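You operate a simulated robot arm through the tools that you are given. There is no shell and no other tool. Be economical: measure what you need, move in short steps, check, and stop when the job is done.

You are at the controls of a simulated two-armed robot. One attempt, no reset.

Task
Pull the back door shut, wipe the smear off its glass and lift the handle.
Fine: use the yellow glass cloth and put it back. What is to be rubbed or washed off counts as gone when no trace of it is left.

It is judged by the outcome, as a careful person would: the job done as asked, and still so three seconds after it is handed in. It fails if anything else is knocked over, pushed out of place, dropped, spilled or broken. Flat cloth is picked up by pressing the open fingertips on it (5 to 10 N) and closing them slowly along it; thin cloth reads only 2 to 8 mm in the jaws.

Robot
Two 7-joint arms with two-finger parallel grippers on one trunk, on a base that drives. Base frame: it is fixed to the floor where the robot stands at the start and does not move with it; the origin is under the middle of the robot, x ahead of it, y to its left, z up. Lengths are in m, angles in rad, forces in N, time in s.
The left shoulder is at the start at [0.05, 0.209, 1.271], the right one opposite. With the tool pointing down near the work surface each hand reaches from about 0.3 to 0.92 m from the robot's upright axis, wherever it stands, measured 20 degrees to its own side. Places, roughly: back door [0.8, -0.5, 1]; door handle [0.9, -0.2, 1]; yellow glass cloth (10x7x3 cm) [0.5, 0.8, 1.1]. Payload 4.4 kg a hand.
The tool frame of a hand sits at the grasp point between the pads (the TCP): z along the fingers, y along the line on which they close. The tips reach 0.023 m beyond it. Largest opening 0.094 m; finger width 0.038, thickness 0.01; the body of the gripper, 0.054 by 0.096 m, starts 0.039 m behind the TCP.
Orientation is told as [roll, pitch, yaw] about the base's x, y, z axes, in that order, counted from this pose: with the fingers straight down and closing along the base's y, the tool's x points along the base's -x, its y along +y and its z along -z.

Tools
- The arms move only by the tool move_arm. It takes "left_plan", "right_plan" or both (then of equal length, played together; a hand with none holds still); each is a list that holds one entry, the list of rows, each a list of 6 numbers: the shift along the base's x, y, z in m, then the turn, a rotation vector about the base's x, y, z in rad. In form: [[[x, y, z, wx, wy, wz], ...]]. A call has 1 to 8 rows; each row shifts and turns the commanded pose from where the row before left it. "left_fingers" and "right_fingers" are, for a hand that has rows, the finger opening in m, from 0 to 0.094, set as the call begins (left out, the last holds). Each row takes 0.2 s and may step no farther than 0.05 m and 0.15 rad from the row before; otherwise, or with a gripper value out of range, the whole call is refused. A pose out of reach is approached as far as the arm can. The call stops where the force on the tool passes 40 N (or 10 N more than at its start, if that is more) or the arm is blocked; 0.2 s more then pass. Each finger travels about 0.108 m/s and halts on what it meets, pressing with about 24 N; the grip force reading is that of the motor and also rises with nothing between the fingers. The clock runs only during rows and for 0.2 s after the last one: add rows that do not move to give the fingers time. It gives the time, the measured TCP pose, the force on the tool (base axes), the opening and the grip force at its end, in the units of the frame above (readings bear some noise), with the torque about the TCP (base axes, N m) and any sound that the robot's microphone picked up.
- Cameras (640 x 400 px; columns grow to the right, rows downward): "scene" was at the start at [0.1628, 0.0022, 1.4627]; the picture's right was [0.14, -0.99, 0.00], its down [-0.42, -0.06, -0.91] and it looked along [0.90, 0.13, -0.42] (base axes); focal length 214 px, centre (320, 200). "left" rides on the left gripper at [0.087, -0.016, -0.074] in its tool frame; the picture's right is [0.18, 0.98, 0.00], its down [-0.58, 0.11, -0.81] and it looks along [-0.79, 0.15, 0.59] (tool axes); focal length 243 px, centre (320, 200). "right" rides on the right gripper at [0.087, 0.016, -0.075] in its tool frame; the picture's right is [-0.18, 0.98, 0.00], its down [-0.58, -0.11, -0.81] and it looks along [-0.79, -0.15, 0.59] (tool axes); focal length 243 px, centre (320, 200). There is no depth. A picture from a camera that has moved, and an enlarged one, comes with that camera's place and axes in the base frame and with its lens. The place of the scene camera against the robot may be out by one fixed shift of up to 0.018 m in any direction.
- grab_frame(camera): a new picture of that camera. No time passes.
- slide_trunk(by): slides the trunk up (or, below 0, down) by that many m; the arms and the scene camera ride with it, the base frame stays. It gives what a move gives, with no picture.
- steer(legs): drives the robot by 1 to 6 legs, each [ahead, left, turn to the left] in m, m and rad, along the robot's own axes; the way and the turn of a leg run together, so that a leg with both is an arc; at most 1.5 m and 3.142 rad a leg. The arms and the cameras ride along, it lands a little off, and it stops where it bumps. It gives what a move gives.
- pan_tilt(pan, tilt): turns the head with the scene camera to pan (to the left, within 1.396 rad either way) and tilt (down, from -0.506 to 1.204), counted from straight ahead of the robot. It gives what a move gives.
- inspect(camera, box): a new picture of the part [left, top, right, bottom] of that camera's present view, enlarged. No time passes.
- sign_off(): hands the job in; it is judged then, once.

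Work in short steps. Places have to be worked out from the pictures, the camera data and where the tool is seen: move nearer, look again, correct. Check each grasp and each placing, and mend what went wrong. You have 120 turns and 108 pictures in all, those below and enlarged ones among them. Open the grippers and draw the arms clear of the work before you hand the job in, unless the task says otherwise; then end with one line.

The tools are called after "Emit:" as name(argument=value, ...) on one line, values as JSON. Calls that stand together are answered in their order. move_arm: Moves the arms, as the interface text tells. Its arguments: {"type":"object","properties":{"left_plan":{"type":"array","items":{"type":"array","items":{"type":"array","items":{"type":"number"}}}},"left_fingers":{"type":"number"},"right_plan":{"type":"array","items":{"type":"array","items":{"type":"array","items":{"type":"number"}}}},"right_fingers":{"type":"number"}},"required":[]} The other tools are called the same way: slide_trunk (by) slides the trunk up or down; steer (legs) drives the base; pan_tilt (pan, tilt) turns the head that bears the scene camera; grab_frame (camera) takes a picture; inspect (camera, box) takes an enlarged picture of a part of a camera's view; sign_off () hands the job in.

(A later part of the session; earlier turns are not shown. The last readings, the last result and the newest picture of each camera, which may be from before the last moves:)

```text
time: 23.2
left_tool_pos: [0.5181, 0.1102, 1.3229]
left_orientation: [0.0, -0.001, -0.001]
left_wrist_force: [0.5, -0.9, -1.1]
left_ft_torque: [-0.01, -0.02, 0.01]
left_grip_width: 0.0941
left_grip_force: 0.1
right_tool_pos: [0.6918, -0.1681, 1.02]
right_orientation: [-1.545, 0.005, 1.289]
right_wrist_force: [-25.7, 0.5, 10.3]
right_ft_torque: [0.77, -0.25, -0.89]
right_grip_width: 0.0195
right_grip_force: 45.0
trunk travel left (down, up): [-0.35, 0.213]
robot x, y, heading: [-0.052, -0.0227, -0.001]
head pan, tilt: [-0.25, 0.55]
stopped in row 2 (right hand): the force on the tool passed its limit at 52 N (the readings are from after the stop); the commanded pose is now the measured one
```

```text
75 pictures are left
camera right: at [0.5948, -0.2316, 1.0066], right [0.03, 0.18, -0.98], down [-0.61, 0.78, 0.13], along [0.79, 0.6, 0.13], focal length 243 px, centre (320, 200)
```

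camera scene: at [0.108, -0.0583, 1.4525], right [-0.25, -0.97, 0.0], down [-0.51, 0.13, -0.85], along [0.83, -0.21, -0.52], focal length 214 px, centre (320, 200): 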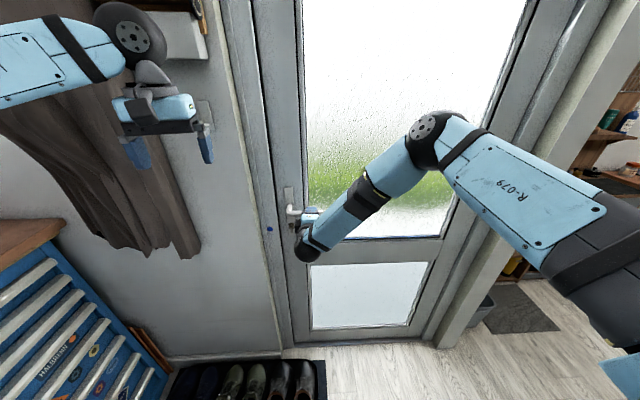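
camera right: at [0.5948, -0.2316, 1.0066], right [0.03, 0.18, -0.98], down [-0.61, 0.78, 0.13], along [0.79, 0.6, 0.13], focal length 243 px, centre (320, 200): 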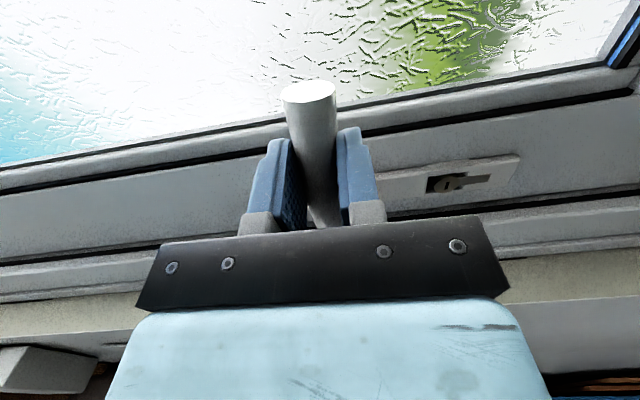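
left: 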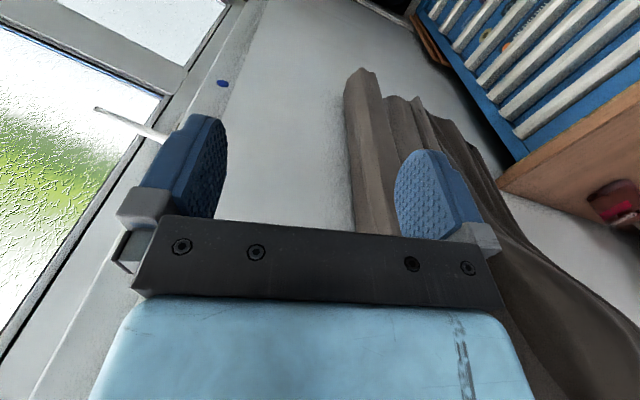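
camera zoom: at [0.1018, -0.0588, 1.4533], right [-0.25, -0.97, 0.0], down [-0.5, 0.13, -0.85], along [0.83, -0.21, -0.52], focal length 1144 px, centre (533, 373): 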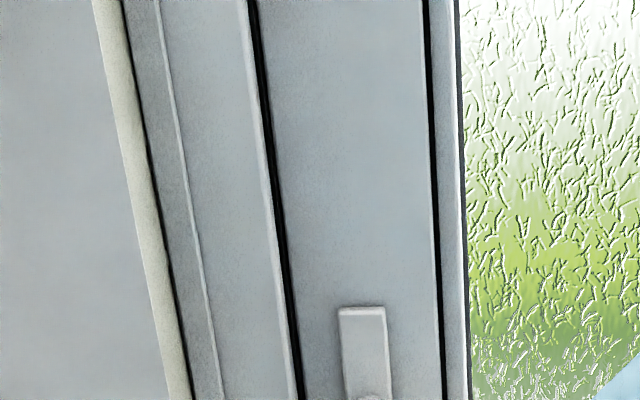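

Latched: 52 N outward doesn't move it. I'll wipe next and lift last, as ordered. I release the lever and back the base away so the hand comes straight out.

Emit:
move_arm(right_plan=[[[0, 0, 0, 0, 0, 0], [0, 0, 0, 0, 0, 0], [0, 0, 0, 0, 0, 0]]], right_fingers=0.08)

Emit:
steer(legs=[[-0.15, -0.03, 0]])

Emit:
grab_frame(camera="right")

Emit:
grab_frame(camera="scene")

```text
time: 24.0
left_tool_pos: [0.5238, 0.1108, 1.3201]
left_orientation: [0.0, 0.002, 0.001]
left_wrist_force: [-0.3, 0.7, 0.4]
left_ft_torque: [0.01, -0.02, -0.02]
left_grip_width: 0.0941
left_grip_force: 0.0
right_tool_pos: [0.6958, -0.1687, 1.017]
right_orientation: [-1.541, 0.008, 1.29]
right_wrist_force: [0.7, 0.0, -0.6]
right_ft_torque: [0.01, 0.0, 0.04]
right_grip_width: 0.0801
right_grip_force: 0.1
trunk travel left (down, up): [-0.35, 0.213]
robot x, y, heading: [-0.0503, -0.0268, -0.006]
head pan, tilt: [-0.25, 0.55]
```

```text
time: 25.4
left_tool_pos: [0.4819, 0.0665, 1.3196]
left_orientation: [0.002, 0.003, -0.003]
left_wrist_force: [-0.3, 0.1, 0.8]
left_ft_torque: [0.03, -0.03, 0.01]
left_grip_width: 0.094
left_grip_force: 0.1
right_tool_pos: [0.6532, -0.2134, 1.0167]
right_orientation: [-1.541, 0.007, 1.288]
right_wrist_force: [-0.7, 0.4, 0.1]
right_ft_torque: [0.0, 0.02, -0.01]
right_grip_width: 0.0803
right_grip_force: 0.1
trunk travel left (down, up): [-0.35, 0.213]
robot x, y, heading: [-0.0909, -0.067, -0.01]
head pan, tilt: [-0.25, 0.55]
stopped in leg 1: the robot was blocked; the commanded pose is now the measured one
```

```text
74 pictures are left
camera right: at [0.5563, -0.2761, 1.0028], right [0.02, 0.18, -0.98], down [-0.61, 0.78, 0.13], along [0.79, 0.59, 0.13], focal length 243 px, centre (320, 200)
```

right: 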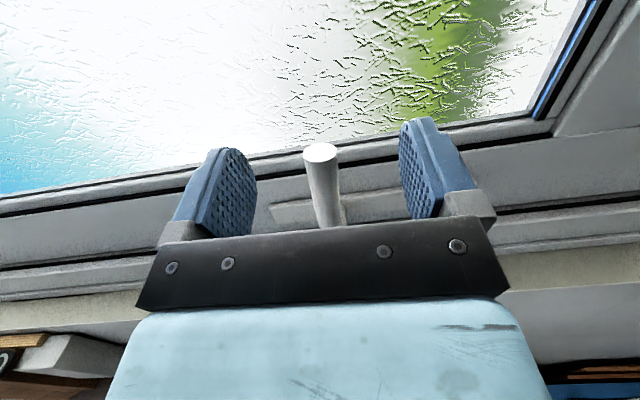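

```text
73 pictures are left
camera scene: at [0.0648, -0.1011, 1.4522], right [-0.25, -0.97, 0.0], down [-0.51, 0.13, -0.85], along [0.82, -0.22, -0.52], focal length 214 px, centre (320, 200)
```

scene: 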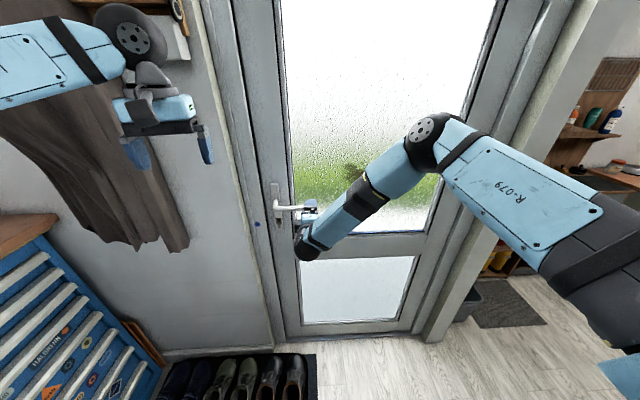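

Something behind or beside blocked the base. I look around to see what.

Emit:
pan_tilt(pan=-1.39, tilt=0.9)

Emit:
grab_frame(camera="scene")

Emit:
pan_tilt(pan=1.39, tilt=0.7)

Emit:
grab_frame(camera="scene")

```text
time: 26.7
left_tool_pos: [0.4824, 0.0682, 1.3179]
left_orientation: [0.0, 0.004, -0.005]
left_wrist_force: [0.5, 0.7, 0.6]
left_ft_torque: [-0.01, 0.02, 0.0]
left_grip_width: 0.0939
left_grip_force: 0.0
right_tool_pos: [0.6521, -0.2128, 1.0157]
right_orientation: [-1.54, 0.008, 1.286]
right_wrist_force: [-0.3, 0.6, 0.4]
right_ft_torque: [0.03, 0.01, -0.01]
right_grip_width: 0.0799
right_grip_force: 0.1
trunk travel left (down, up): [-0.35, 0.213]
robot x, y, heading: [-0.093, -0.0662, -0.006]
head pan, tilt: [-1.389, 0.901]
```

```text
72 pictures are left
camera scene: at [-0.0086, -0.151, 1.423], right [-0.98, -0.17, 0.0], down [-0.14, 0.77, -0.62], along [0.11, -0.61, -0.78], focal length 214 px, centre (320, 200)
```

scene: 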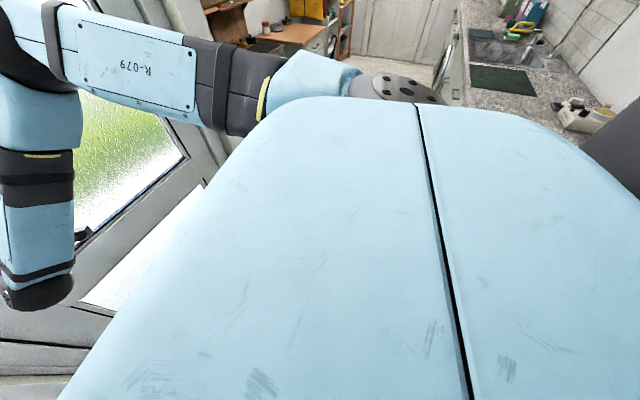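

```text
time: 29.2
left_tool_pos: [0.4808, 0.0675, 1.318]
left_orientation: [0.0, 0.004, -0.005]
left_wrist_force: [0.3, 0.2, 0.5]
left_ft_torque: [0.0, -0.01, -0.01]
left_grip_width: 0.094
left_grip_force: 0.0
right_tool_pos: [0.652, -0.2136, 1.016]
right_orientation: [-1.542, 0.009, 1.287]
right_wrist_force: [0.3, 0.2, 0.0]
right_ft_torque: [0.02, -0.04, -0.01]
right_grip_width: 0.0801
right_grip_force: 0.1
trunk travel left (down, up): [-0.35, 0.213]
robot x, y, heading: [-0.0946, -0.0654, -0.008]
head pan, tilt: [1.389, 0.7]
```

```text
71 pictures are left
camera scene: at [-0.006, 0.0067, 1.4391], right [0.98, -0.19, 0.0], down [-0.12, -0.63, -0.76], along [0.14, 0.75, -0.64], focal length 214 px, centre (320, 200)
```

scene: 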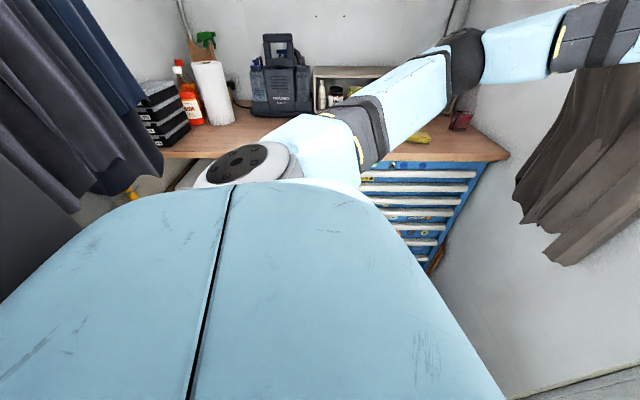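

A kitchen counter stands behind, so backing room is used up. The lever is already ahead of the fingertips; I retract the right hand as far as the arm allows and then raise it.

Emit:
move_arm(right_plan=[[[-0.015, 0, 0.002, 0, 0, 0], [-0.015, 0, 0.002, 0, 0, 0]]])

Emit:
grab_frame(camera="right")

```text
time: 29.8
left_tool_pos: [0.4821, 0.0693, 1.3194]
left_orientation: [-0.001, 0.003, -0.003]
left_wrist_force: [0.5, -0.1, -0.6]
left_ft_torque: [0.0, 0.01, 0.02]
left_grip_width: 0.0942
left_grip_force: 0.0
right_tool_pos: [0.6224, -0.2118, 1.0201]
right_orientation: [-1.54, 0.008, 1.286]
right_wrist_force: [0.4, -0.1, -0.4]
right_ft_torque: [0.02, -0.01, 0.01]
right_grip_width: 0.0799
right_grip_force: 0.0
trunk travel left (down, up): [-0.35, 0.213]
robot x, y, heading: [-0.0943, -0.0677, -0.006]
head pan, tilt: [1.389, 0.7]
```

```text
70 pictures are left
camera right: at [0.5261, -0.2742, 1.0072], right [0.02, 0.18, -0.98], down [-0.61, 0.78, 0.13], along [0.79, 0.59, 0.12], focal length 243 px, centre (320, 200)
```

right: 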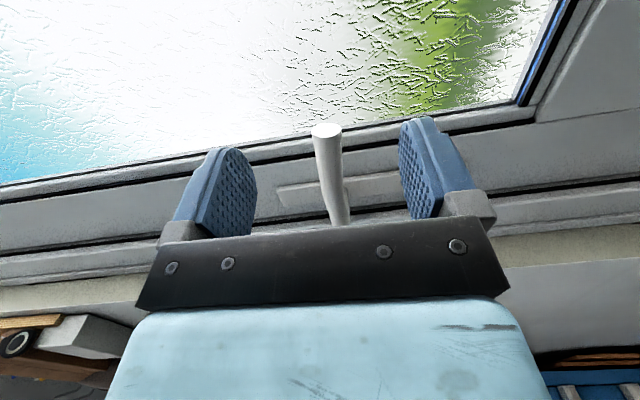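

Lever tip is at [0.697,-0.209,1.018] with the door shut. I retract the right hand more, then drive left toward the cloth.

Emit:
move_arm(right_plan=[[[-0.03, -0.01, 0.005, 0, 0, 0], [-0.03, -0.01, 0.005, 0, 0, 0], [-0.03, -0.01, 0.005, 0, 0, 0], [-0.03, -0.01, 0.005, 0, 0, 0]]])

Emit:
steer(legs=[[0.05, 0.0, 0], [0, 0.22, 0]])

Emit:
pan_tilt(pan=0.75, tilt=0.6)

Emit:
grab_frame(camera="scene")

Emit:
grab_frame(camera="left")

```text
time: 30.8
left_tool_pos: [0.4804, 0.0677, 1.3184]
left_orientation: [0.0, 0.002, -0.004]
left_wrist_force: [1.1, -0.5, 0.2]
left_ft_torque: [0.02, -0.01, 0.01]
left_grip_width: 0.0939
left_grip_force: 0.0
right_tool_pos: [0.4995, -0.2371, 1.0476]
right_orientation: [-1.538, 0.007, 1.278]
right_wrist_force: [-0.3, 0.5, -0.3]
right_ft_torque: [-0.02, -0.01, -0.02]
right_grip_width: 0.0801
right_grip_force: 0.1
right hand out of reach, approached as far as the arm can: row 2, 3, 4
trunk travel left (down, up): [-0.35, 0.213]
robot x, y, heading: [-0.0903, -0.0662, -0.007]
head pan, tilt: [1.389, 0.7]
```

```text
time: 33.9
left_tool_pos: [0.5334, 0.29, 1.3184]
left_orientation: [0.002, 0.003, -0.001]
left_wrist_force: [0.2, -0.5, 0.3]
left_ft_torque: [0.02, 0.02, 0.01]
left_grip_width: 0.0941
left_grip_force: 0.0
right_tool_pos: [0.5537, -0.016, 1.0471]
right_orientation: [-1.539, 0.008, 1.282]
right_wrist_force: [0.1, -0.5, -0.7]
right_ft_torque: [0.03, 0.0, 0.0]
right_grip_width: 0.0801
right_grip_force: 0.1
trunk travel left (down, up): [-0.35, 0.213]
robot x, y, heading: [-0.0416, 0.1533, -0.004]
head pan, tilt: [1.389, 0.7]
```

```text
time: 34.9
left_tool_pos: [0.5328, 0.2895, 1.3175]
left_orientation: [0.0, 0.002, -0.001]
left_wrist_force: [0.1, -0.1, -0.1]
left_ft_torque: [-0.02, -0.04, -0.01]
left_grip_width: 0.094
left_grip_force: 0.2
right_tool_pos: [0.5519, -0.0151, 1.0472]
right_orientation: [-1.539, 0.009, 1.283]
right_wrist_force: [0.9, -0.2, 0.5]
right_ft_torque: [0.03, 0.02, 0.0]
right_grip_width: 0.0801
right_grip_force: 0.0
trunk travel left (down, up): [-0.35, 0.213]
robot x, y, heading: [-0.0413, 0.1544, -0.001]
head pan, tilt: [0.75, 0.6]
```

```text
69 pictures are left
camera scene: at [0.0947, 0.2037, 1.4477], right [0.68, -0.73, 0.0], down [-0.42, -0.38, -0.82], along [0.61, 0.56, -0.57], focal length 214 px, centre (320, 200)
```

scene: 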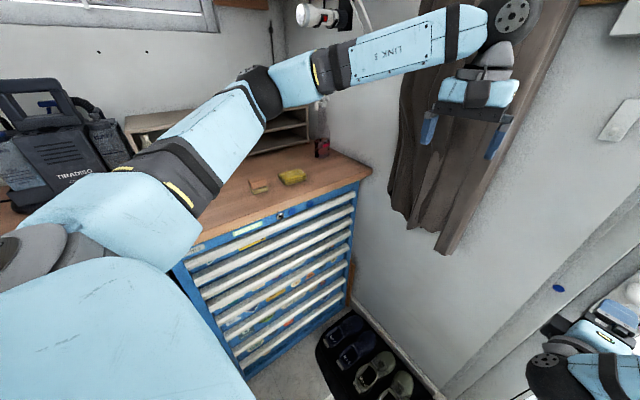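

```text
68 pictures are left
camera left: at [0.4464, 0.2746, 1.3936], right [-0.18, 0.98, 0.0], down [0.58, 0.11, 0.8], along [0.79, 0.15, -0.59], focal length 243 px, centre (320, 200)
```

left: 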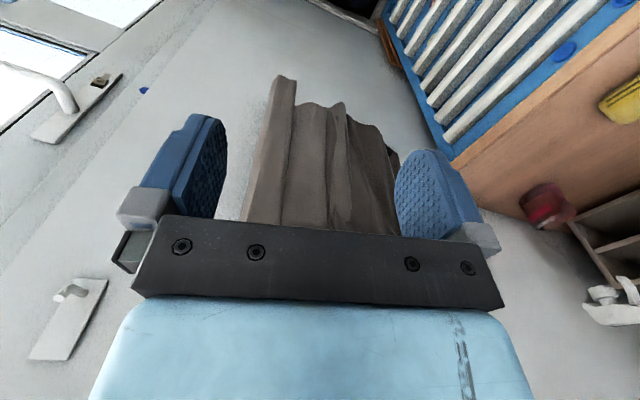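

Cloth triangulates near [0.51, 0.72, 1.09]. I bring the left hand high above it and look with its own camera.

Emit:
move_arm(left_plan=[[[-0.01, 0.045, 0, 0, 0, 0], [-0.01, 0.045, 0, 0, 0, 0], [-0.01, 0.045, 0, 0, 0, 0], [-0.01, 0.045, 0, 0, 0, 0], [0, 0.045, 0, 0, 0, 0], [0, 0.045, 0, 0, 0, 0], [0, 0.045, 0, 0, 0, 0]]])

Emit:
grab_frame(camera="left")

Emit:
grab_frame(camera="scene")

```text
time: 36.5
left_tool_pos: [0.4919, 0.6064, 1.3181]
left_orientation: [0.001, 0.002, -0.003]
left_wrist_force: [-0.4, 0.4, 0.4]
left_ft_torque: [-0.03, -0.01, 0.0]
left_grip_width: 0.0941
left_grip_force: 0.0
right_tool_pos: [0.554, -0.0147, 1.0482]
right_orientation: [-1.539, 0.008, 1.282]
right_wrist_force: [0.6, 0.1, 0.9]
right_ft_torque: [0.03, 0.0, 0.01]
right_grip_width: 0.0802
right_grip_force: 0.0
trunk travel left (down, up): [-0.35, 0.213]
robot x, y, heading: [-0.0434, 0.1567, -0.002]
head pan, tilt: [0.75, 0.6]
```

```text
67 pictures are left
camera left: at [0.4049, 0.5926, 1.3938], right [-0.18, 0.98, 0.0], down [0.58, 0.11, 0.8], along [0.79, 0.15, -0.59], focal length 243 px, centre (320, 200)
```

left: 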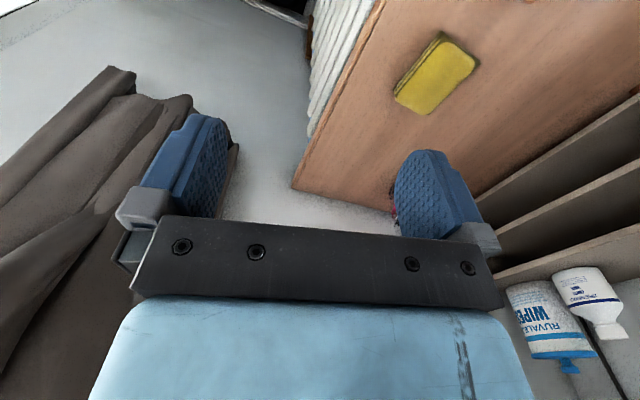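

```text
66 pictures are left
camera scene: at [0.0939, 0.2051, 1.4478], right [0.68, -0.73, 0.0], down [-0.41, -0.38, -0.82], along [0.61, 0.56, -0.57], focal length 214 px, centre (320, 200)
```

scene: 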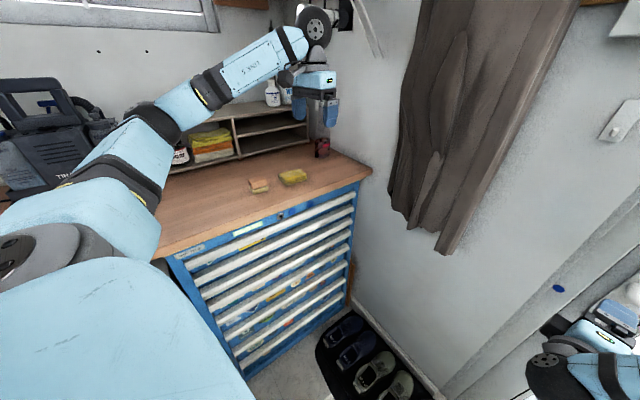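

The hand camera puts the cloth about [0.53, 0.765], long side nearly along x (yaw ≈ -0.2). I move above it and re-measure.

Emit:
move_arm(left_plan=[[[-0.01, 0.045, -0.01, 0, 0, -0.1], [-0.01, 0.045, -0.01, 0, 0, -0.1], [-0.01, 0.045, -0.01, 0, 0, 0]]])

Emit:
grab_frame(camera="left")

```text
time: 37.3
left_tool_pos: [0.4633, 0.7394, 1.2864]
left_orientation: [-0.001, 0.003, -0.204]
left_wrist_force: [0.7, 0.1, 0.5]
left_ft_torque: [-0.01, 0.01, -0.03]
left_grip_width: 0.0937
left_grip_force: 0.1
right_tool_pos: [0.5533, -0.015, 1.0476]
right_orientation: [-1.538, 0.009, 1.281]
right_wrist_force: [-0.4, -0.2, -0.7]
right_ft_torque: [0.0, 0.0, 0.0]
right_grip_width: 0.0801
right_grip_force: 0.1
trunk travel left (down, up): [-0.35, 0.213]
robot x, y, heading: [-0.0446, 0.1545, -0.007]
head pan, tilt: [0.75, 0.6]
```

```text
65 pictures are left
camera left: at [0.3746, 0.7441, 1.3622], right [0.02, 1.0, 0.0], down [0.59, -0.01, 0.81], along [0.8, -0.01, -0.59], focal length 243 px, centre (320, 200)
```

left: 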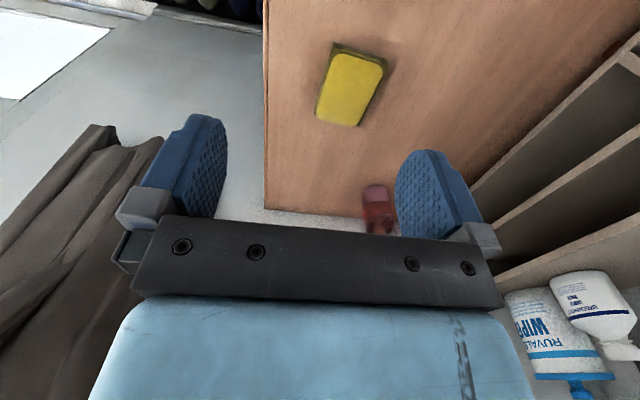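

Now cloth top centre is about [0.537, 0.780, 1.071], yaw -0.27. I move above it to z 1.15 and check alignment.

Emit:
move_arm(left_plan=[[[0.0185, 0.0102, -0.034, 0, 0, -0.033], [0.0185, 0.0102, -0.034, 0, 0, -0.033], [0.0185, 0.0102, -0.034, 0, 0, 0], [0.0185, 0.0102, -0.034, 0, 0, 0]]])

Emit:
grab_frame(camera="left")

Emit:
inspect(camera="scene", box=[220, 100, 380, 200])

```text
time: 38.3
left_tool_pos: [0.4657, 0.7216, 1.1718]
left_orientation: [0.002, 0.003, -0.26]
left_wrist_force: [0.4, 0.4, -0.4]
left_ft_torque: [0.01, 0.03, 0.02]
left_grip_width: 0.0942
left_grip_force: 0.2
left hand out of reach, approached as far as the arm can: row 1, 2, 3, 4
right_tool_pos: [0.5537, -0.0164, 1.0468]
right_orientation: [-1.537, 0.008, 1.281]
right_wrist_force: [-0.3, 0.2, -0.5]
right_ft_torque: [0.02, -0.03, -0.03]
right_grip_width: 0.08
right_grip_force: 0.0
trunk travel left (down, up): [-0.35, 0.213]
robot x, y, heading: [-0.0428, 0.1555, -0.005]
head pan, tilt: [0.75, 0.6]
```

```text
64 pictures are left
camera left: at [0.3769, 0.7292, 1.2467], right [0.07, 1.0, 0.0], down [0.59, -0.05, 0.8], along [0.8, -0.06, -0.59], focal length 243 px, centre (320, 200)
```

left: 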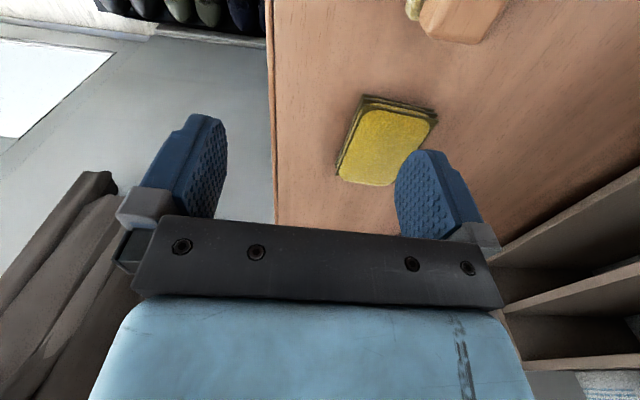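

```text
4.00 times, centred on (300, 150) of scene
camera zoom: at [0.0951, 0.2044, 1.4477], right [0.68, -0.73, 0.0], down [-0.42, -0.38, -0.82], along [0.61, 0.56, -0.57], focal length 858 px, centre (400, 400)
```

zoom: 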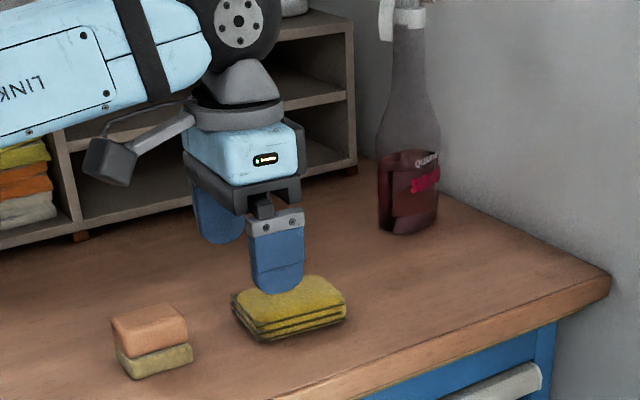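

The arm is at its limit; the cloth remains at about [0.535, 0.777]. I move the base a little forward and left.

Emit:
steer(legs=[[0.06, 0.06, 0]])

Emit:
grab_frame(camera="left")

```text
time: 39.5
left_tool_pos: [0.5241, 0.7795, 1.1727]
left_orientation: [0.005, 0.003, -0.259]
left_wrist_force: [-0.5, -0.8, -0.3]
left_ft_torque: [-0.02, -0.02, 0.01]
left_grip_width: 0.0942
left_grip_force: 0.1
right_tool_pos: [0.6132, 0.0431, 1.0476]
right_orientation: [-1.537, 0.009, 1.282]
right_wrist_force: [0.8, -0.2, -0.4]
right_ft_torque: [0.05, 0.0, 0.0]
right_grip_width: 0.0801
right_grip_force: 0.0
trunk travel left (down, up): [-0.35, 0.213]
robot x, y, heading: [0.0169, 0.2144, -0.005]
head pan, tilt: [0.75, 0.6]
```

```text
62 pictures are left
camera left: at [0.4358, 0.7877, 1.2475], right [0.07, 1.0, 0.0], down [0.59, -0.05, 0.8], along [0.8, -0.06, -0.59], focal length 243 px, centre (320, 200)
```

left: 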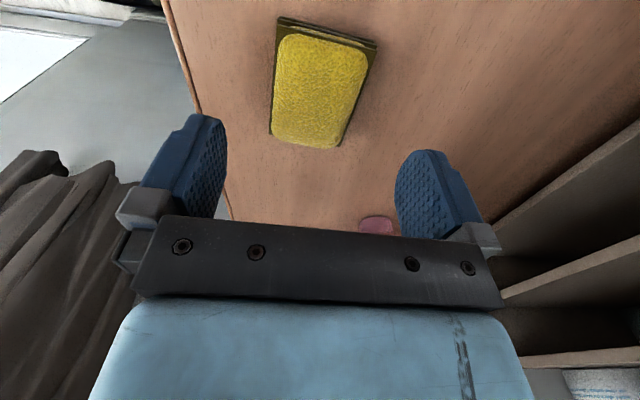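

Aligned well; cloth at [0.54, 0.78], top z about 1.06–1.07. I descend to just above the cloth.

Emit:
move_arm(left_plan=[[[0.006, 0, -0.03, 0, 0, 0], [0.006, 0, -0.03, 0, 0, 0], [0.004, 0, -0.02, 0, 0, 0]]])

Emit:
grab_frame(camera="left")

Emit:
inspect(camera="scene", box=[220, 120, 380, 220])

```text
time: 40.3
left_tool_pos: [0.5403, 0.7775, 1.0913]
left_orientation: [0.008, 0.002, -0.254]
left_wrist_force: [-0.4, 1.0, -0.1]
left_ft_torque: [-0.01, 0.03, 0.05]
left_grip_width: 0.0944
left_grip_force: 0.1
right_tool_pos: [0.6126, 0.0423, 1.0472]
right_orientation: [-1.538, 0.01, 1.281]
right_wrist_force: [0.8, -0.8, -0.9]
right_ft_torque: [-0.02, 0.03, -0.01]
right_grip_width: 0.0802
right_grip_force: 0.0
trunk travel left (down, up): [-0.35, 0.213]
robot x, y, heading: [0.0181, 0.2102, -0.007]
head pan, tilt: [0.75, 0.6]
```

```text
61 pictures are left
camera left: at [0.4517, 0.7858, 1.1668], right [0.07, 1.0, 0.01], down [0.59, -0.05, 0.81], along [0.8, -0.05, -0.59], focal length 243 px, centre (320, 200)
```

left: 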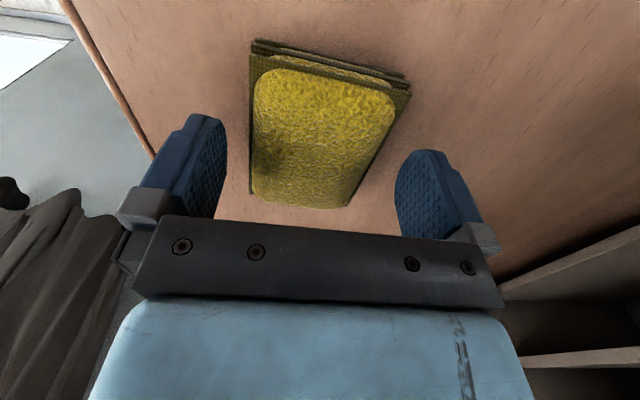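

```text
4.00 times, centred on (300, 170) of scene
camera zoom: at [0.1545, 0.2631, 1.4477], right [0.68, -0.73, 0.0], down [-0.42, -0.38, -0.82], along [0.61, 0.56, -0.57], focal length 858 px, centre (400, 320)
```

zoom: 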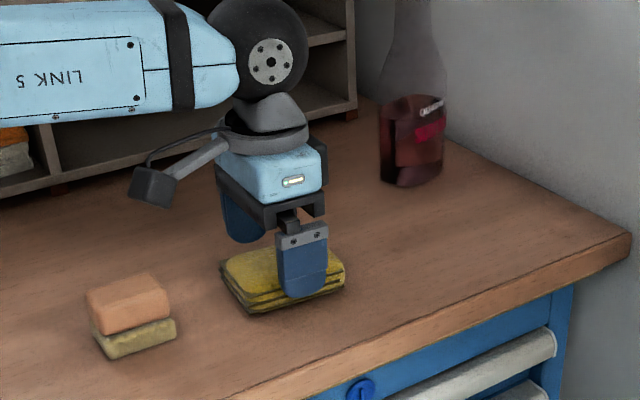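

Well centred between the fingers. I descend 2 cm so the tips reach mid-thickness, then close.

Emit:
move_arm(left_plan=[[[-0.003, 0.003, -0.01, 0, 0, 0], [0, 0, -0.01, 0, 0, 0]]])

Emit:
inspect(camera="scene", box=[260, 150, 340, 200])

```text
time: 40.9
left_tool_pos: [0.5363, 0.7778, 1.0725]
left_orientation: [0.006, 0.002, -0.255]
left_wrist_force: [0.3, -0.5, 0.1]
left_ft_torque: [-0.03, -0.01, 0.01]
left_grip_width: 0.0941
left_grip_force: 0.0
left hand out of reach, approached as far as the arm can: row 1
right_tool_pos: [0.6133, 0.0435, 1.0474]
right_orientation: [-1.538, 0.008, 1.281]
right_wrist_force: [1.1, 0.8, 0.0]
right_ft_torque: [0.04, 0.01, 0.0]
right_grip_width: 0.0799
right_grip_force: 0.1
trunk travel left (down, up): [-0.35, 0.213]
robot x, y, heading: [0.0186, 0.2158, -0.009]
head pan, tilt: [0.75, 0.6]
```

```text
8.00 times, centred on (300, 175) of scene
camera zoom: at [0.1545, 0.263, 1.4477], right [0.68, -0.73, 0.0], down [-0.42, -0.38, -0.83], along [0.61, 0.56, -0.56], focal length 1716 px, centre (480, 400)
```

zoom: 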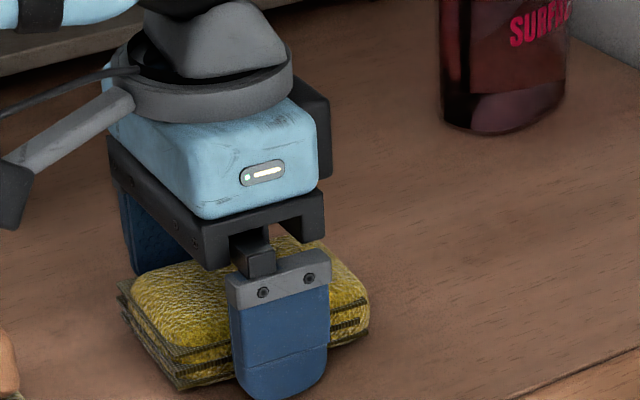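

Tips are near the cloth's bottom layer; I raise 4 mm to leave cloth protruding beyond the tips, and close slowly.

Emit:
move_arm(left_plan=[[[0, 0, 0.004, 0, 0, 0], [0, 0, 0, 0, 0, 0]]], left_fingers=0.065)

Emit:
move_arm(left_plan=[[[0, 0, 0, 0, 0, 0], [0, 0, 0, 0, 0, 0], [0, 0, 0, 0, 0, 0]]], left_fingers=0.03)

Emit:
grab_frame(camera="left")

Emit:
inspect(camera="scene", box=[260, 150, 340, 200])

```text
time: 41.5
left_tool_pos: [0.5354, 0.7792, 1.0761]
left_orientation: [0.006, 0.004, -0.256]
left_wrist_force: [-0.1, 0.3, -0.3]
left_ft_torque: [0.0, -0.01, 0.03]
left_grip_width: 0.0661
left_grip_force: 24.0
right_tool_pos: [0.6137, 0.043, 1.0461]
right_orientation: [-1.538, 0.009, 1.282]
right_wrist_force: [0.0, 0.2, 0.4]
right_ft_torque: [-0.02, 0.01, -0.01]
right_grip_width: 0.08
right_grip_force: 0.1
trunk travel left (down, up): [-0.35, 0.213]
robot x, y, heading: [0.0206, 0.2183, -0.005]
head pan, tilt: [0.75, 0.6]
```

```text
time: 42.3
left_tool_pos: [0.5361, 0.7791, 1.0769]
left_orientation: [0.004, 0.004, -0.256]
left_wrist_force: [-0.3, -0.1, -0.7]
left_ft_torque: [0.0, -0.03, -0.02]
left_grip_width: 0.0662
left_grip_force: 24.2
right_tool_pos: [0.6131, 0.0432, 1.0467]
right_orientation: [-1.538, 0.009, 1.283]
right_wrist_force: [0.6, -1.1, 0.9]
right_ft_torque: [-0.01, -0.01, 0.0]
right_grip_width: 0.08
right_grip_force: 0.1
trunk travel left (down, up): [-0.35, 0.213]
robot x, y, heading: [0.0196, 0.2146, -0.004]
head pan, tilt: [0.75, 0.6]
```

```text
58 pictures are left
camera left: at [0.4479, 0.7863, 1.1508], right [0.07, 1.0, 0.01], down [0.59, -0.05, 0.8], along [0.8, -0.05, -0.59], focal length 243 px, centre (320, 200)
```

left: 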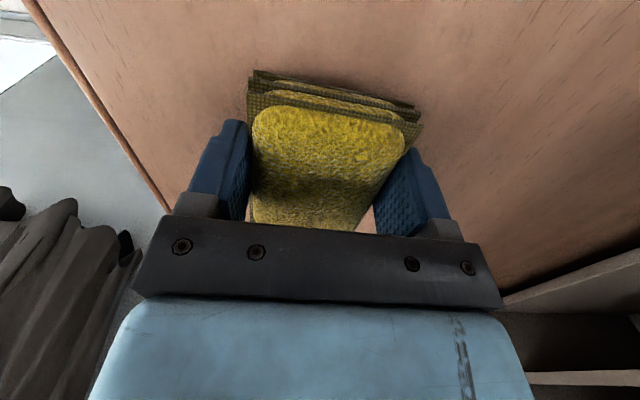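

```text
8.00 times, centred on (300, 175) of scene
camera zoom: at [0.1543, 0.2631, 1.4478], right [0.68, -0.73, 0.0], down [-0.42, -0.38, -0.83], along [0.61, 0.56, -0.56], focal length 1716 px, centre (480, 400)
```

zoom: 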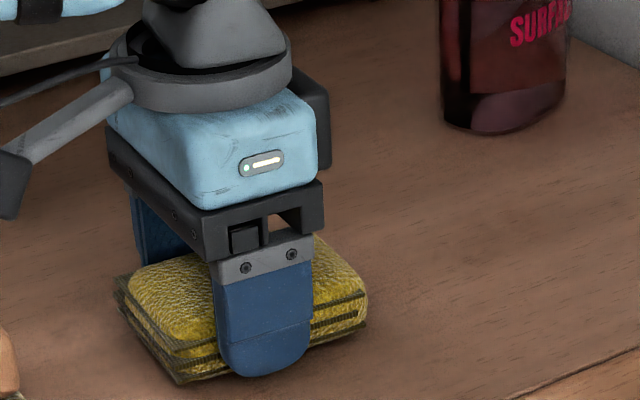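

Cloth held (66 mm, 24 N). I note its place — TCP [0.536, 0.779, 1.077], yaw -0.256 — and lift.

Emit:
move_arm(left_plan=[[[0, 0, 0.03, 0, 0, 0], [0, 0, 0.04, 0, 0, 0], [0, 0, 0.04, 0, 0, 0], [0, -0.03, 0.035, 0, 0, 0.05], [0, -0.045, 0, 0, 0, 0.1], [0, -0.045, 0, 0, 0, 0.1]]])

Emit:
grab_frame(camera="scene")

```text
time: 43.7
left_tool_pos: [0.5355, 0.6591, 1.2191]
left_orientation: [0.003, 0.004, -0.009]
left_wrist_force: [-0.5, -0.7, -0.2]
left_ft_torque: [0.02, -0.04, 0.01]
left_grip_width: 0.0656
left_grip_force: 24.6
right_tool_pos: [0.6133, 0.0433, 1.0459]
right_orientation: [-1.537, 0.007, 1.282]
right_wrist_force: [0.0, 0.1, 0.2]
right_ft_torque: [0.01, -0.01, -0.01]
right_grip_width: 0.08
right_grip_force: 0.1
trunk travel left (down, up): [-0.35, 0.213]
robot x, y, heading: [0.0172, 0.216, -0.01]
head pan, tilt: [0.75, 0.6]
```

```text
56 pictures are left
camera scene: at [0.1551, 0.2618, 1.4478], right [0.68, -0.73, 0.0], down [-0.42, -0.38, -0.83], along [0.61, 0.56, -0.56], focal length 214 px, centre (320, 200)
```

scene: 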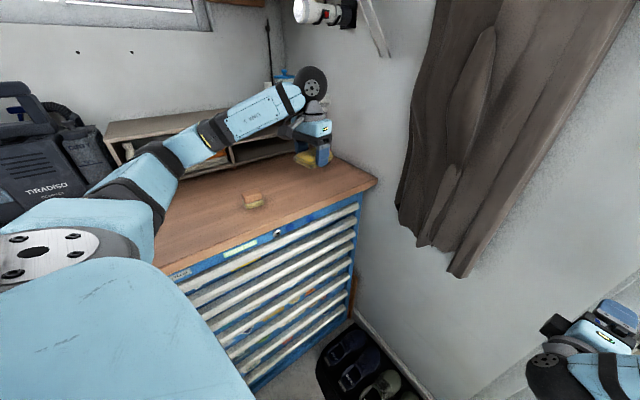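

Cloth came up cleanly. I bring the left hand back in front and lower the right hand out of the way.

Emit:
move_arm(left_plan=[[[-0.005, -0.045, 0, 0, 0, 0], [-0.005, -0.045, 0, 0, 0, 0], [-0.005, -0.045, 0, 0, 0, 0], [0, -0.045, 0, 0, 0, 0], [0, -0.045, 0, 0, 0, 0], [0, -0.045, 0, 0, 0, 0], [0, -0.02, 0, 0, 0, 0]]], right_plan=[[[-0.01, -0.01, -0.04, 0, 0, 0], [-0.01, -0.01, -0.04, 0, 0, 0], [-0.01, -0.01, -0.04, 0, 0, 0], [-0.01, -0.01, -0.04, 0, 0, 0], [-0.01, -0.01, -0.04, 0, 0, 0], [-0.01, -0.01, -0.04, 0, 0, 0], [0, 0, 0, 0, 0, 0]]])

Emit:
move_arm(left_plan=[[[0.02, 0, 0, 0, -0.143, 0], [0.02, 0, 0, 0, -0.143, 0], [0.02, 0, 0, 0, -0.143, 0], [0.02, 0, 0, 0, -0.143, 0], [0, 0, 0, 0, -0.143, 0], [0, 0, 0, 0, -0.143, 0]]])

Emit:
pan_tilt(pan=0.0, tilt=0.6)

Emit:
grab_frame(camera="scene")

```text
time: 45.3
left_tool_pos: [0.5205, 0.3693, 1.2203]
left_orientation: [0.004, 0.002, -0.009]
left_wrist_force: [0.0, 0.5, -0.6]
left_ft_torque: [0.02, 0.04, -0.01]
left_grip_width: 0.0653
left_grip_force: 23.9
right_tool_pos: [0.5444, 0.1196, 0.8904]
right_orientation: [-1.529, 0.009, 1.267]
right_wrist_force: [-0.1, 0.0, -0.6]
right_ft_torque: [-0.01, 0.04, -0.01]
right_grip_width: 0.08
right_grip_force: 0.0
right hand out of reach, approached as far as the arm can: row 1, 2, 3, 4, 5, 6
trunk travel left (down, up): [-0.35, 0.213]
robot x, y, heading: [0.0148, 0.2111, -0.01]
head pan, tilt: [0.75, 0.6]
```

```text
time: 46.7
left_tool_pos: [0.6021, 0.3716, 1.2208]
left_orientation: [0.012, -0.857, -0.013]
left_wrist_force: [0.4, -0.1, -0.4]
left_ft_torque: [0.0, 0.02, -0.01]
left_grip_width: 0.0653
left_grip_force: 23.6
right_tool_pos: [0.5439, 0.1181, 0.8902]
right_orientation: [-1.528, 0.01, 1.266]
right_wrist_force: [0.1, 0.7, -0.1]
right_ft_torque: [0.02, 0.01, 0.02]
right_grip_width: 0.0798
right_grip_force: 0.0
trunk travel left (down, up): [-0.35, 0.213]
robot x, y, heading: [0.0169, 0.2132, -0.003]
head pan, tilt: [0.75, 0.6]
```

```text
time: 47.8
left_tool_pos: [0.6019, 0.3702, 1.2205]
left_orientation: [0.013, -0.854, -0.015]
left_wrist_force: [0.4, 0.4, -0.3]
left_ft_torque: [-0.01, 0.0, 0.0]
left_grip_width: 0.0653
left_grip_force: 23.8
right_tool_pos: [0.5441, 0.1198, 0.8894]
right_orientation: [-1.53, 0.008, 1.268]
right_wrist_force: [0.5, 0.3, 0.2]
right_ft_torque: [-0.01, -0.02, 0.0]
right_grip_width: 0.0799
right_grip_force: 0.1
trunk travel left (down, up): [-0.35, 0.213]
robot x, y, heading: [0.0167, 0.2164, -0.006]
head pan, tilt: [0.0, 0.6]
```

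```text
55 pictures are left
camera scene: at [0.1778, 0.2027, 1.4478], right [0.0, -1.0, 0.0], down [-0.56, 0.0, -0.83], along [0.83, 0.0, -0.56], focal length 214 px, centre (320, 200)
```

scene: 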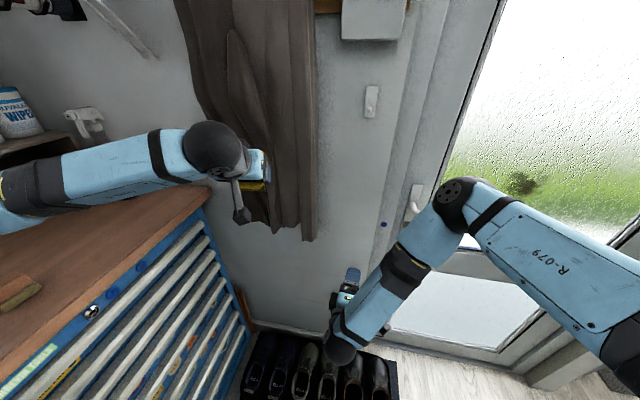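

I finish turning the left hand to face forward, then drive right with a slight right turn toward the door.

Emit:
move_arm(left_plan=[[[0, 0, 0, 0, -0.143, 0], [0, 0, 0, 0, -0.143, 0], [0, 0, 0, 0, -0.143, 0], [0, 0, 0, 0, -0.143, 0], [0, 0, 0, 0, -0.143, 0]]])

Emit:
steer(legs=[[-0.04, -0.28, 0], [0, 0, -0.28]])

Emit:
pan_tilt(pan=0.0, tilt=0.5)

Emit:
grab_frame(camera="scene")

Emit:
grab_frame(camera="left")

```text
time: 49.0
left_tool_pos: [0.5973, 0.3535, 1.2272]
left_orientation: [0.676, -1.56, -0.668]
left_wrist_force: [2.9, 0.9, 5.8]
left_ft_torque: [0.0, 0.48, -0.08]
left_grip_width: 0.0651
left_grip_force: 24.1
left hand out of reach, approached as far as the arm can: row 5
right_tool_pos: [0.5444, 0.1204, 0.8886]
right_orientation: [-1.529, 0.008, 1.266]
right_wrist_force: [0.3, 0.0, 0.2]
right_ft_torque: [0.0, 0.0, -0.01]
right_grip_width: 0.08
right_grip_force: 0.1
trunk travel left (down, up): [-0.35, 0.213]
robot x, y, heading: [0.0187, 0.2154, -0.006]
head pan, tilt: [0.0, 0.6]
```

```text
time: 53.0
left_tool_pos: [0.5735, -0.0904, 1.23]
left_orientation: [1.009, -1.559, -1.279]
left_wrist_force: [0.3, 0.3, 0.6]
left_ft_torque: [0.0, 0.0, -0.02]
left_grip_width: 0.0652
left_grip_force: 24.1
right_tool_pos: [0.4562, -0.3019, 0.8887]
right_orientation: [-1.529, 0.01, 0.986]
right_wrist_force: [-1.1, -0.1, 1.2]
right_ft_torque: [-0.02, 0.01, -0.02]
right_grip_width: 0.0801
right_grip_force: 0.1
trunk travel left (down, up): [-0.35, 0.213]
robot x, y, heading: [-0.0238, -0.0668, -0.283]
head pan, tilt: [0.0, 0.6]
```

```text
time: 53.6
left_tool_pos: [0.5729, -0.0916, 1.2291]
left_orientation: [1.016, -1.56, -1.285]
left_wrist_force: [-0.1, 0.6, 0.2]
left_ft_torque: [0.0, -0.01, -0.02]
left_grip_width: 0.0653
left_grip_force: 24.6
right_tool_pos: [0.4567, -0.3016, 0.8895]
right_orientation: [-1.53, 0.009, 0.988]
right_wrist_force: [0.6, 0.3, 0.6]
right_ft_torque: [0.0, 0.01, 0.0]
right_grip_width: 0.0802
right_grip_force: 0.1
trunk travel left (down, up): [-0.35, 0.213]
robot x, y, heading: [-0.0278, -0.0668, -0.283]
head pan, tilt: [0.0, 0.499]
```

```text
54 pictures are left
camera scene: at [0.1324, -0.1214, 1.4568], right [-0.28, -0.96, 0.0], down [-0.46, 0.13, -0.88], along [0.84, -0.25, -0.48], focal length 214 px, centre (320, 200)
```

scene: 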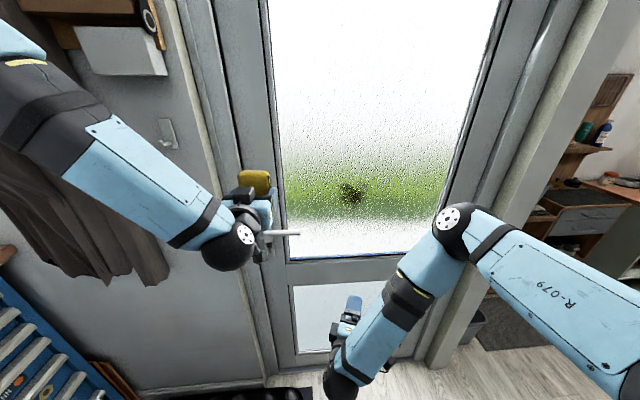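

```text
53 pictures are left
camera left: at [0.4955, -0.0841, 1.1437], right [0.26, 0.95, -0.18], down [-0.75, 0.31, 0.59], along [0.61, -0.02, 0.79], focal length 243 px, centre (320, 200)
```

left: 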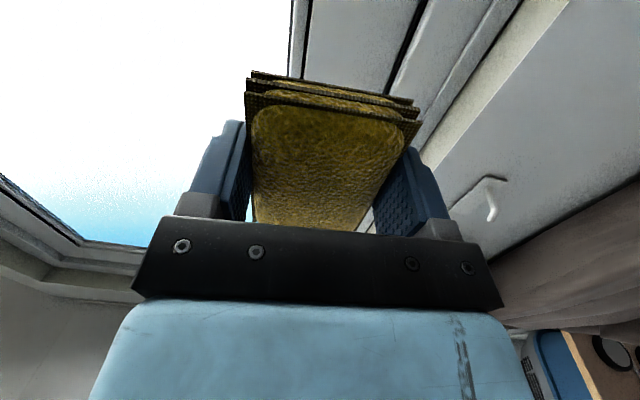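

The left hand faces the door level with the cloth forward. Smear estimated at [0.71, -0.40, 1.14]. I move the hand in front of it at a standoff, lowering the right arm a bit more.

Emit:
move_arm(left_plan=[[[0.0, -0.043, -0.012, 0, 0, 0], [0.0, -0.043, -0.012, 0, 0, 0], [0.0, -0.043, -0.012, 0, 0, 0], [0.0, -0.043, -0.012, 0, 0, 0], [0.0, -0.043, -0.012, 0, 0, 0]]], right_plan=[[[0, 0, -0.02, 0, 0, 0], [0, 0, -0.02, 0, 0, 0], [0, 0, -0.02, 0, 0, 0], [0, 0, -0.02, 0, 0, 0], [0, 0, -0.02, 0, 0, 0]]])

Emit:
grab_frame(camera="scene")

```text
time: 54.8
left_tool_pos: [0.5732, -0.3091, 1.1688]
left_orientation: [0.989, -1.558, -1.261]
left_wrist_force: [0.1, 0.1, 0.0]
left_ft_torque: [0.01, 0.02, 0.02]
left_grip_width: 0.0652
left_grip_force: 23.9
right_tool_pos: [0.4655, -0.2586, 0.8265]
right_orientation: [-1.523, 0.008, 0.979]
right_wrist_force: [0.0, 0.8, -0.1]
right_ft_torque: [0.01, 0.03, 0.01]
right_grip_width: 0.0798
right_grip_force: 0.0
right hand out of reach, approached as far as the arm can: row 1, 2, 3, 4, 5
trunk travel left (down, up): [-0.35, 0.213]
robot x, y, heading: [-0.0234, -0.0665, -0.283]
head pan, tilt: [0.0, 0.499]
```

```text
52 pictures are left
camera scene: at [0.1326, -0.1229, 1.4568], right [-0.28, -0.96, 0.0], down [-0.46, 0.14, -0.88], along [0.84, -0.25, -0.48], focal length 214 px, centre (320, 200)
```

scene: 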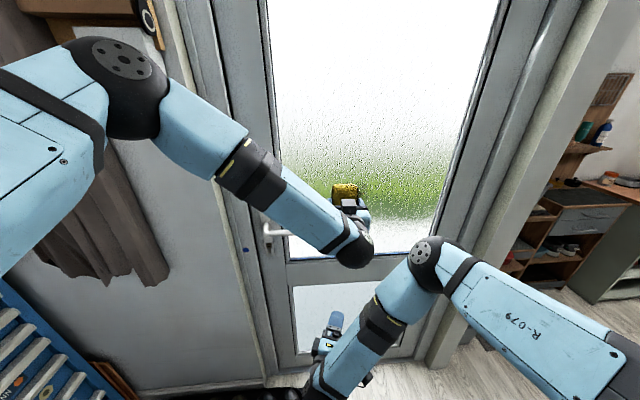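

The cloth nears the smear line of sight. I go to right in front of it, keeping a small gap, then feel forward for contact.

Emit:
move_arm(left_plan=[[[0.01, -0.035, -0.015, 0, 0, 0], [0.015, -0.035, -0.015, 0, 0, 0], [0.025, -0.006, 0, 0, 0, 0], [0.015, -0.004, 0, 0, 0, 0]]])

Emit:
inspect(camera="scene", box=[260, 130, 420, 230])

```text
time: 55.8
left_tool_pos: [0.6385, -0.3868, 1.139]
left_orientation: [1.007, -1.56, -1.279]
left_wrist_force: [-0.5, -0.3, -1.1]
left_ft_torque: [-0.01, -0.04, 0.03]
left_grip_width: 0.0652
left_grip_force: 24.3
right_tool_pos: [0.466, -0.2583, 0.8275]
right_orientation: [-1.524, 0.009, 0.979]
right_wrist_force: [-0.2, 0.7, 0.4]
right_ft_torque: [-0.01, -0.01, 0.01]
right_grip_width: 0.08
right_grip_force: 0.2
trunk travel left (down, up): [-0.35, 0.213]
robot x, y, heading: [-0.0242, -0.064, -0.285]
head pan, tilt: [0.0, 0.499]
```

```text
4.00 times, centred on (340, 180) of scene
camera zoom: at [0.1326, -0.1218, 1.4568], right [-0.28, -0.96, 0.0], down [-0.46, 0.14, -0.88], along [0.84, -0.25, -0.48], focal length 858 px, centre (240, 280)
```

zoom: 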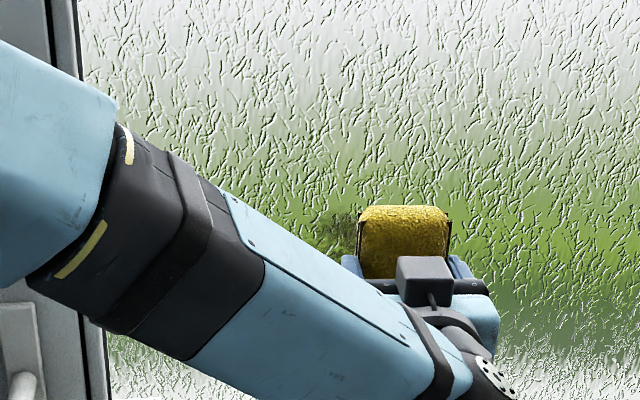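

The smear peeks out at the cloth's left; I shift 2 cm left and press forward gently until contact.

Emit:
move_arm(left_plan=[[[0, 0.02, 0, 0, 0, 0], [0.0145, -0.004, 0, 0, 0, 0], [0.01, -0.0028, 0, 0, 0, 0]]])

Emit:
move_arm(left_plan=[[[0.005, -0.0014, 0, 0, 0, 0], [0.005, -0.0014, 0, 0, 0, 0]]])

Emit:
inspect(camera="scene", box=[260, 130, 420, 230])

```text
time: 56.6
left_tool_pos: [0.663, -0.3734, 1.1388]
left_orientation: [0.936, -1.561, -1.208]
left_wrist_force: [0.7, 0.1, 0.0]
left_ft_torque: [-0.02, 0.01, -0.03]
left_grip_width: 0.065
left_grip_force: 24.1
right_tool_pos: [0.4663, -0.2585, 0.8275]
right_orientation: [-1.524, 0.011, 0.978]
right_wrist_force: [0.7, 0.0, -0.3]
right_ft_torque: [-0.01, 0.0, 0.0]
right_grip_width: 0.08
right_grip_force: 0.0
trunk travel left (down, up): [-0.35, 0.213]
robot x, y, heading: [-0.0255, -0.0629, -0.283]
head pan, tilt: [0.0, 0.499]
```

```text
time: 57.2
left_tool_pos: [0.672, -0.3753, 1.1388]
left_orientation: [1.046, -1.561, -1.317]
left_wrist_force: [0.2, 0.0, -0.4]
left_ft_torque: [0.03, -0.01, -0.01]
left_grip_width: 0.0654
left_grip_force: 24.2
right_tool_pos: [0.4662, -0.2584, 0.826]
right_orientation: [-1.524, 0.008, 0.979]
right_wrist_force: [-0.5, -0.1, -0.5]
right_ft_torque: [-0.01, -0.02, -0.03]
right_grip_width: 0.0798
right_grip_force: 0.1
trunk travel left (down, up): [-0.35, 0.213]
robot x, y, heading: [-0.0252, -0.0652, -0.286]
head pan, tilt: [0.0, 0.499]
```

```text
4.00 times, centred on (340, 180) of scene
camera zoom: at [0.1325, -0.1212, 1.4568], right [-0.28, -0.96, 0.0], down [-0.46, 0.13, -0.88], along [0.84, -0.25, -0.48], focal length 858 px, centre (240, 280)
```

zoom: 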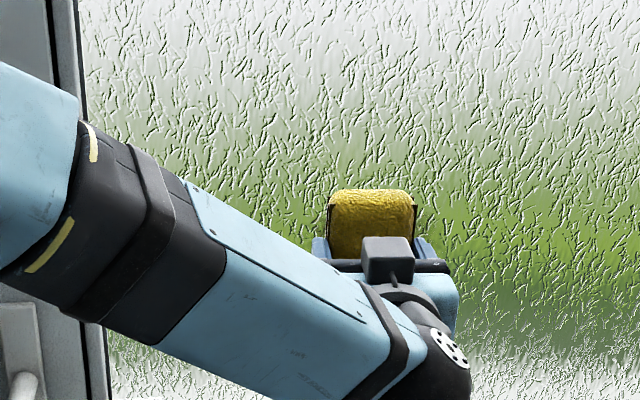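

No contact yet; I continue forward in 5 mm steps.

Emit:
move_arm(left_plan=[[[0.005, -0.0014, 0, 0, 0, 0], [0.005, -0.0014, 0, 0, 0, 0], [0.005, -0.0014, 0, 0, 0, 0]]])

Emit:
move_arm(left_plan=[[[0.004, -0.0011, 0, 0, 0, 0], [0.004, -0.0011, 0, 0, 0, 0]]])

```text
time: 58.0
left_tool_pos: [0.6884, -0.38, 1.1407]
left_orientation: [0.99, -1.56, -1.26]
left_wrist_force: [0.0, -0.7, -0.1]
left_ft_torque: [0.02, -0.02, -0.03]
left_grip_width: 0.0653
left_grip_force: 23.3
right_tool_pos: [0.4658, -0.2576, 0.8277]
right_orientation: [-1.523, 0.009, 0.979]
right_wrist_force: [-0.1, 0.2, 0.1]
right_ft_torque: [-0.01, 0.02, -0.01]
right_grip_width: 0.08
right_grip_force: 0.1
trunk travel left (down, up): [-0.35, 0.213]
robot x, y, heading: [-0.0234, -0.0698, -0.281]
head pan, tilt: [0.0, 0.499]
```

```text
time: 58.6
left_tool_pos: [0.6951, -0.3823, 1.1397]
left_orientation: [1.008, -1.561, -1.277]
left_wrist_force: [-0.2, 1.1, 0.3]
left_ft_torque: [-0.04, -0.02, 0.02]
left_grip_width: 0.0651
left_grip_force: 23.8
right_tool_pos: [0.4649, -0.2583, 0.8273]
right_orientation: [-1.523, 0.008, 0.979]
right_wrist_force: [0.3, -0.9, 0.2]
right_ft_torque: [-0.03, 0.02, -0.01]
right_grip_width: 0.0802
right_grip_force: 0.0
trunk travel left (down, up): [-0.35, 0.213]
robot x, y, heading: [-0.0258, -0.065, -0.284]
head pan, tilt: [0.0, 0.499]
```

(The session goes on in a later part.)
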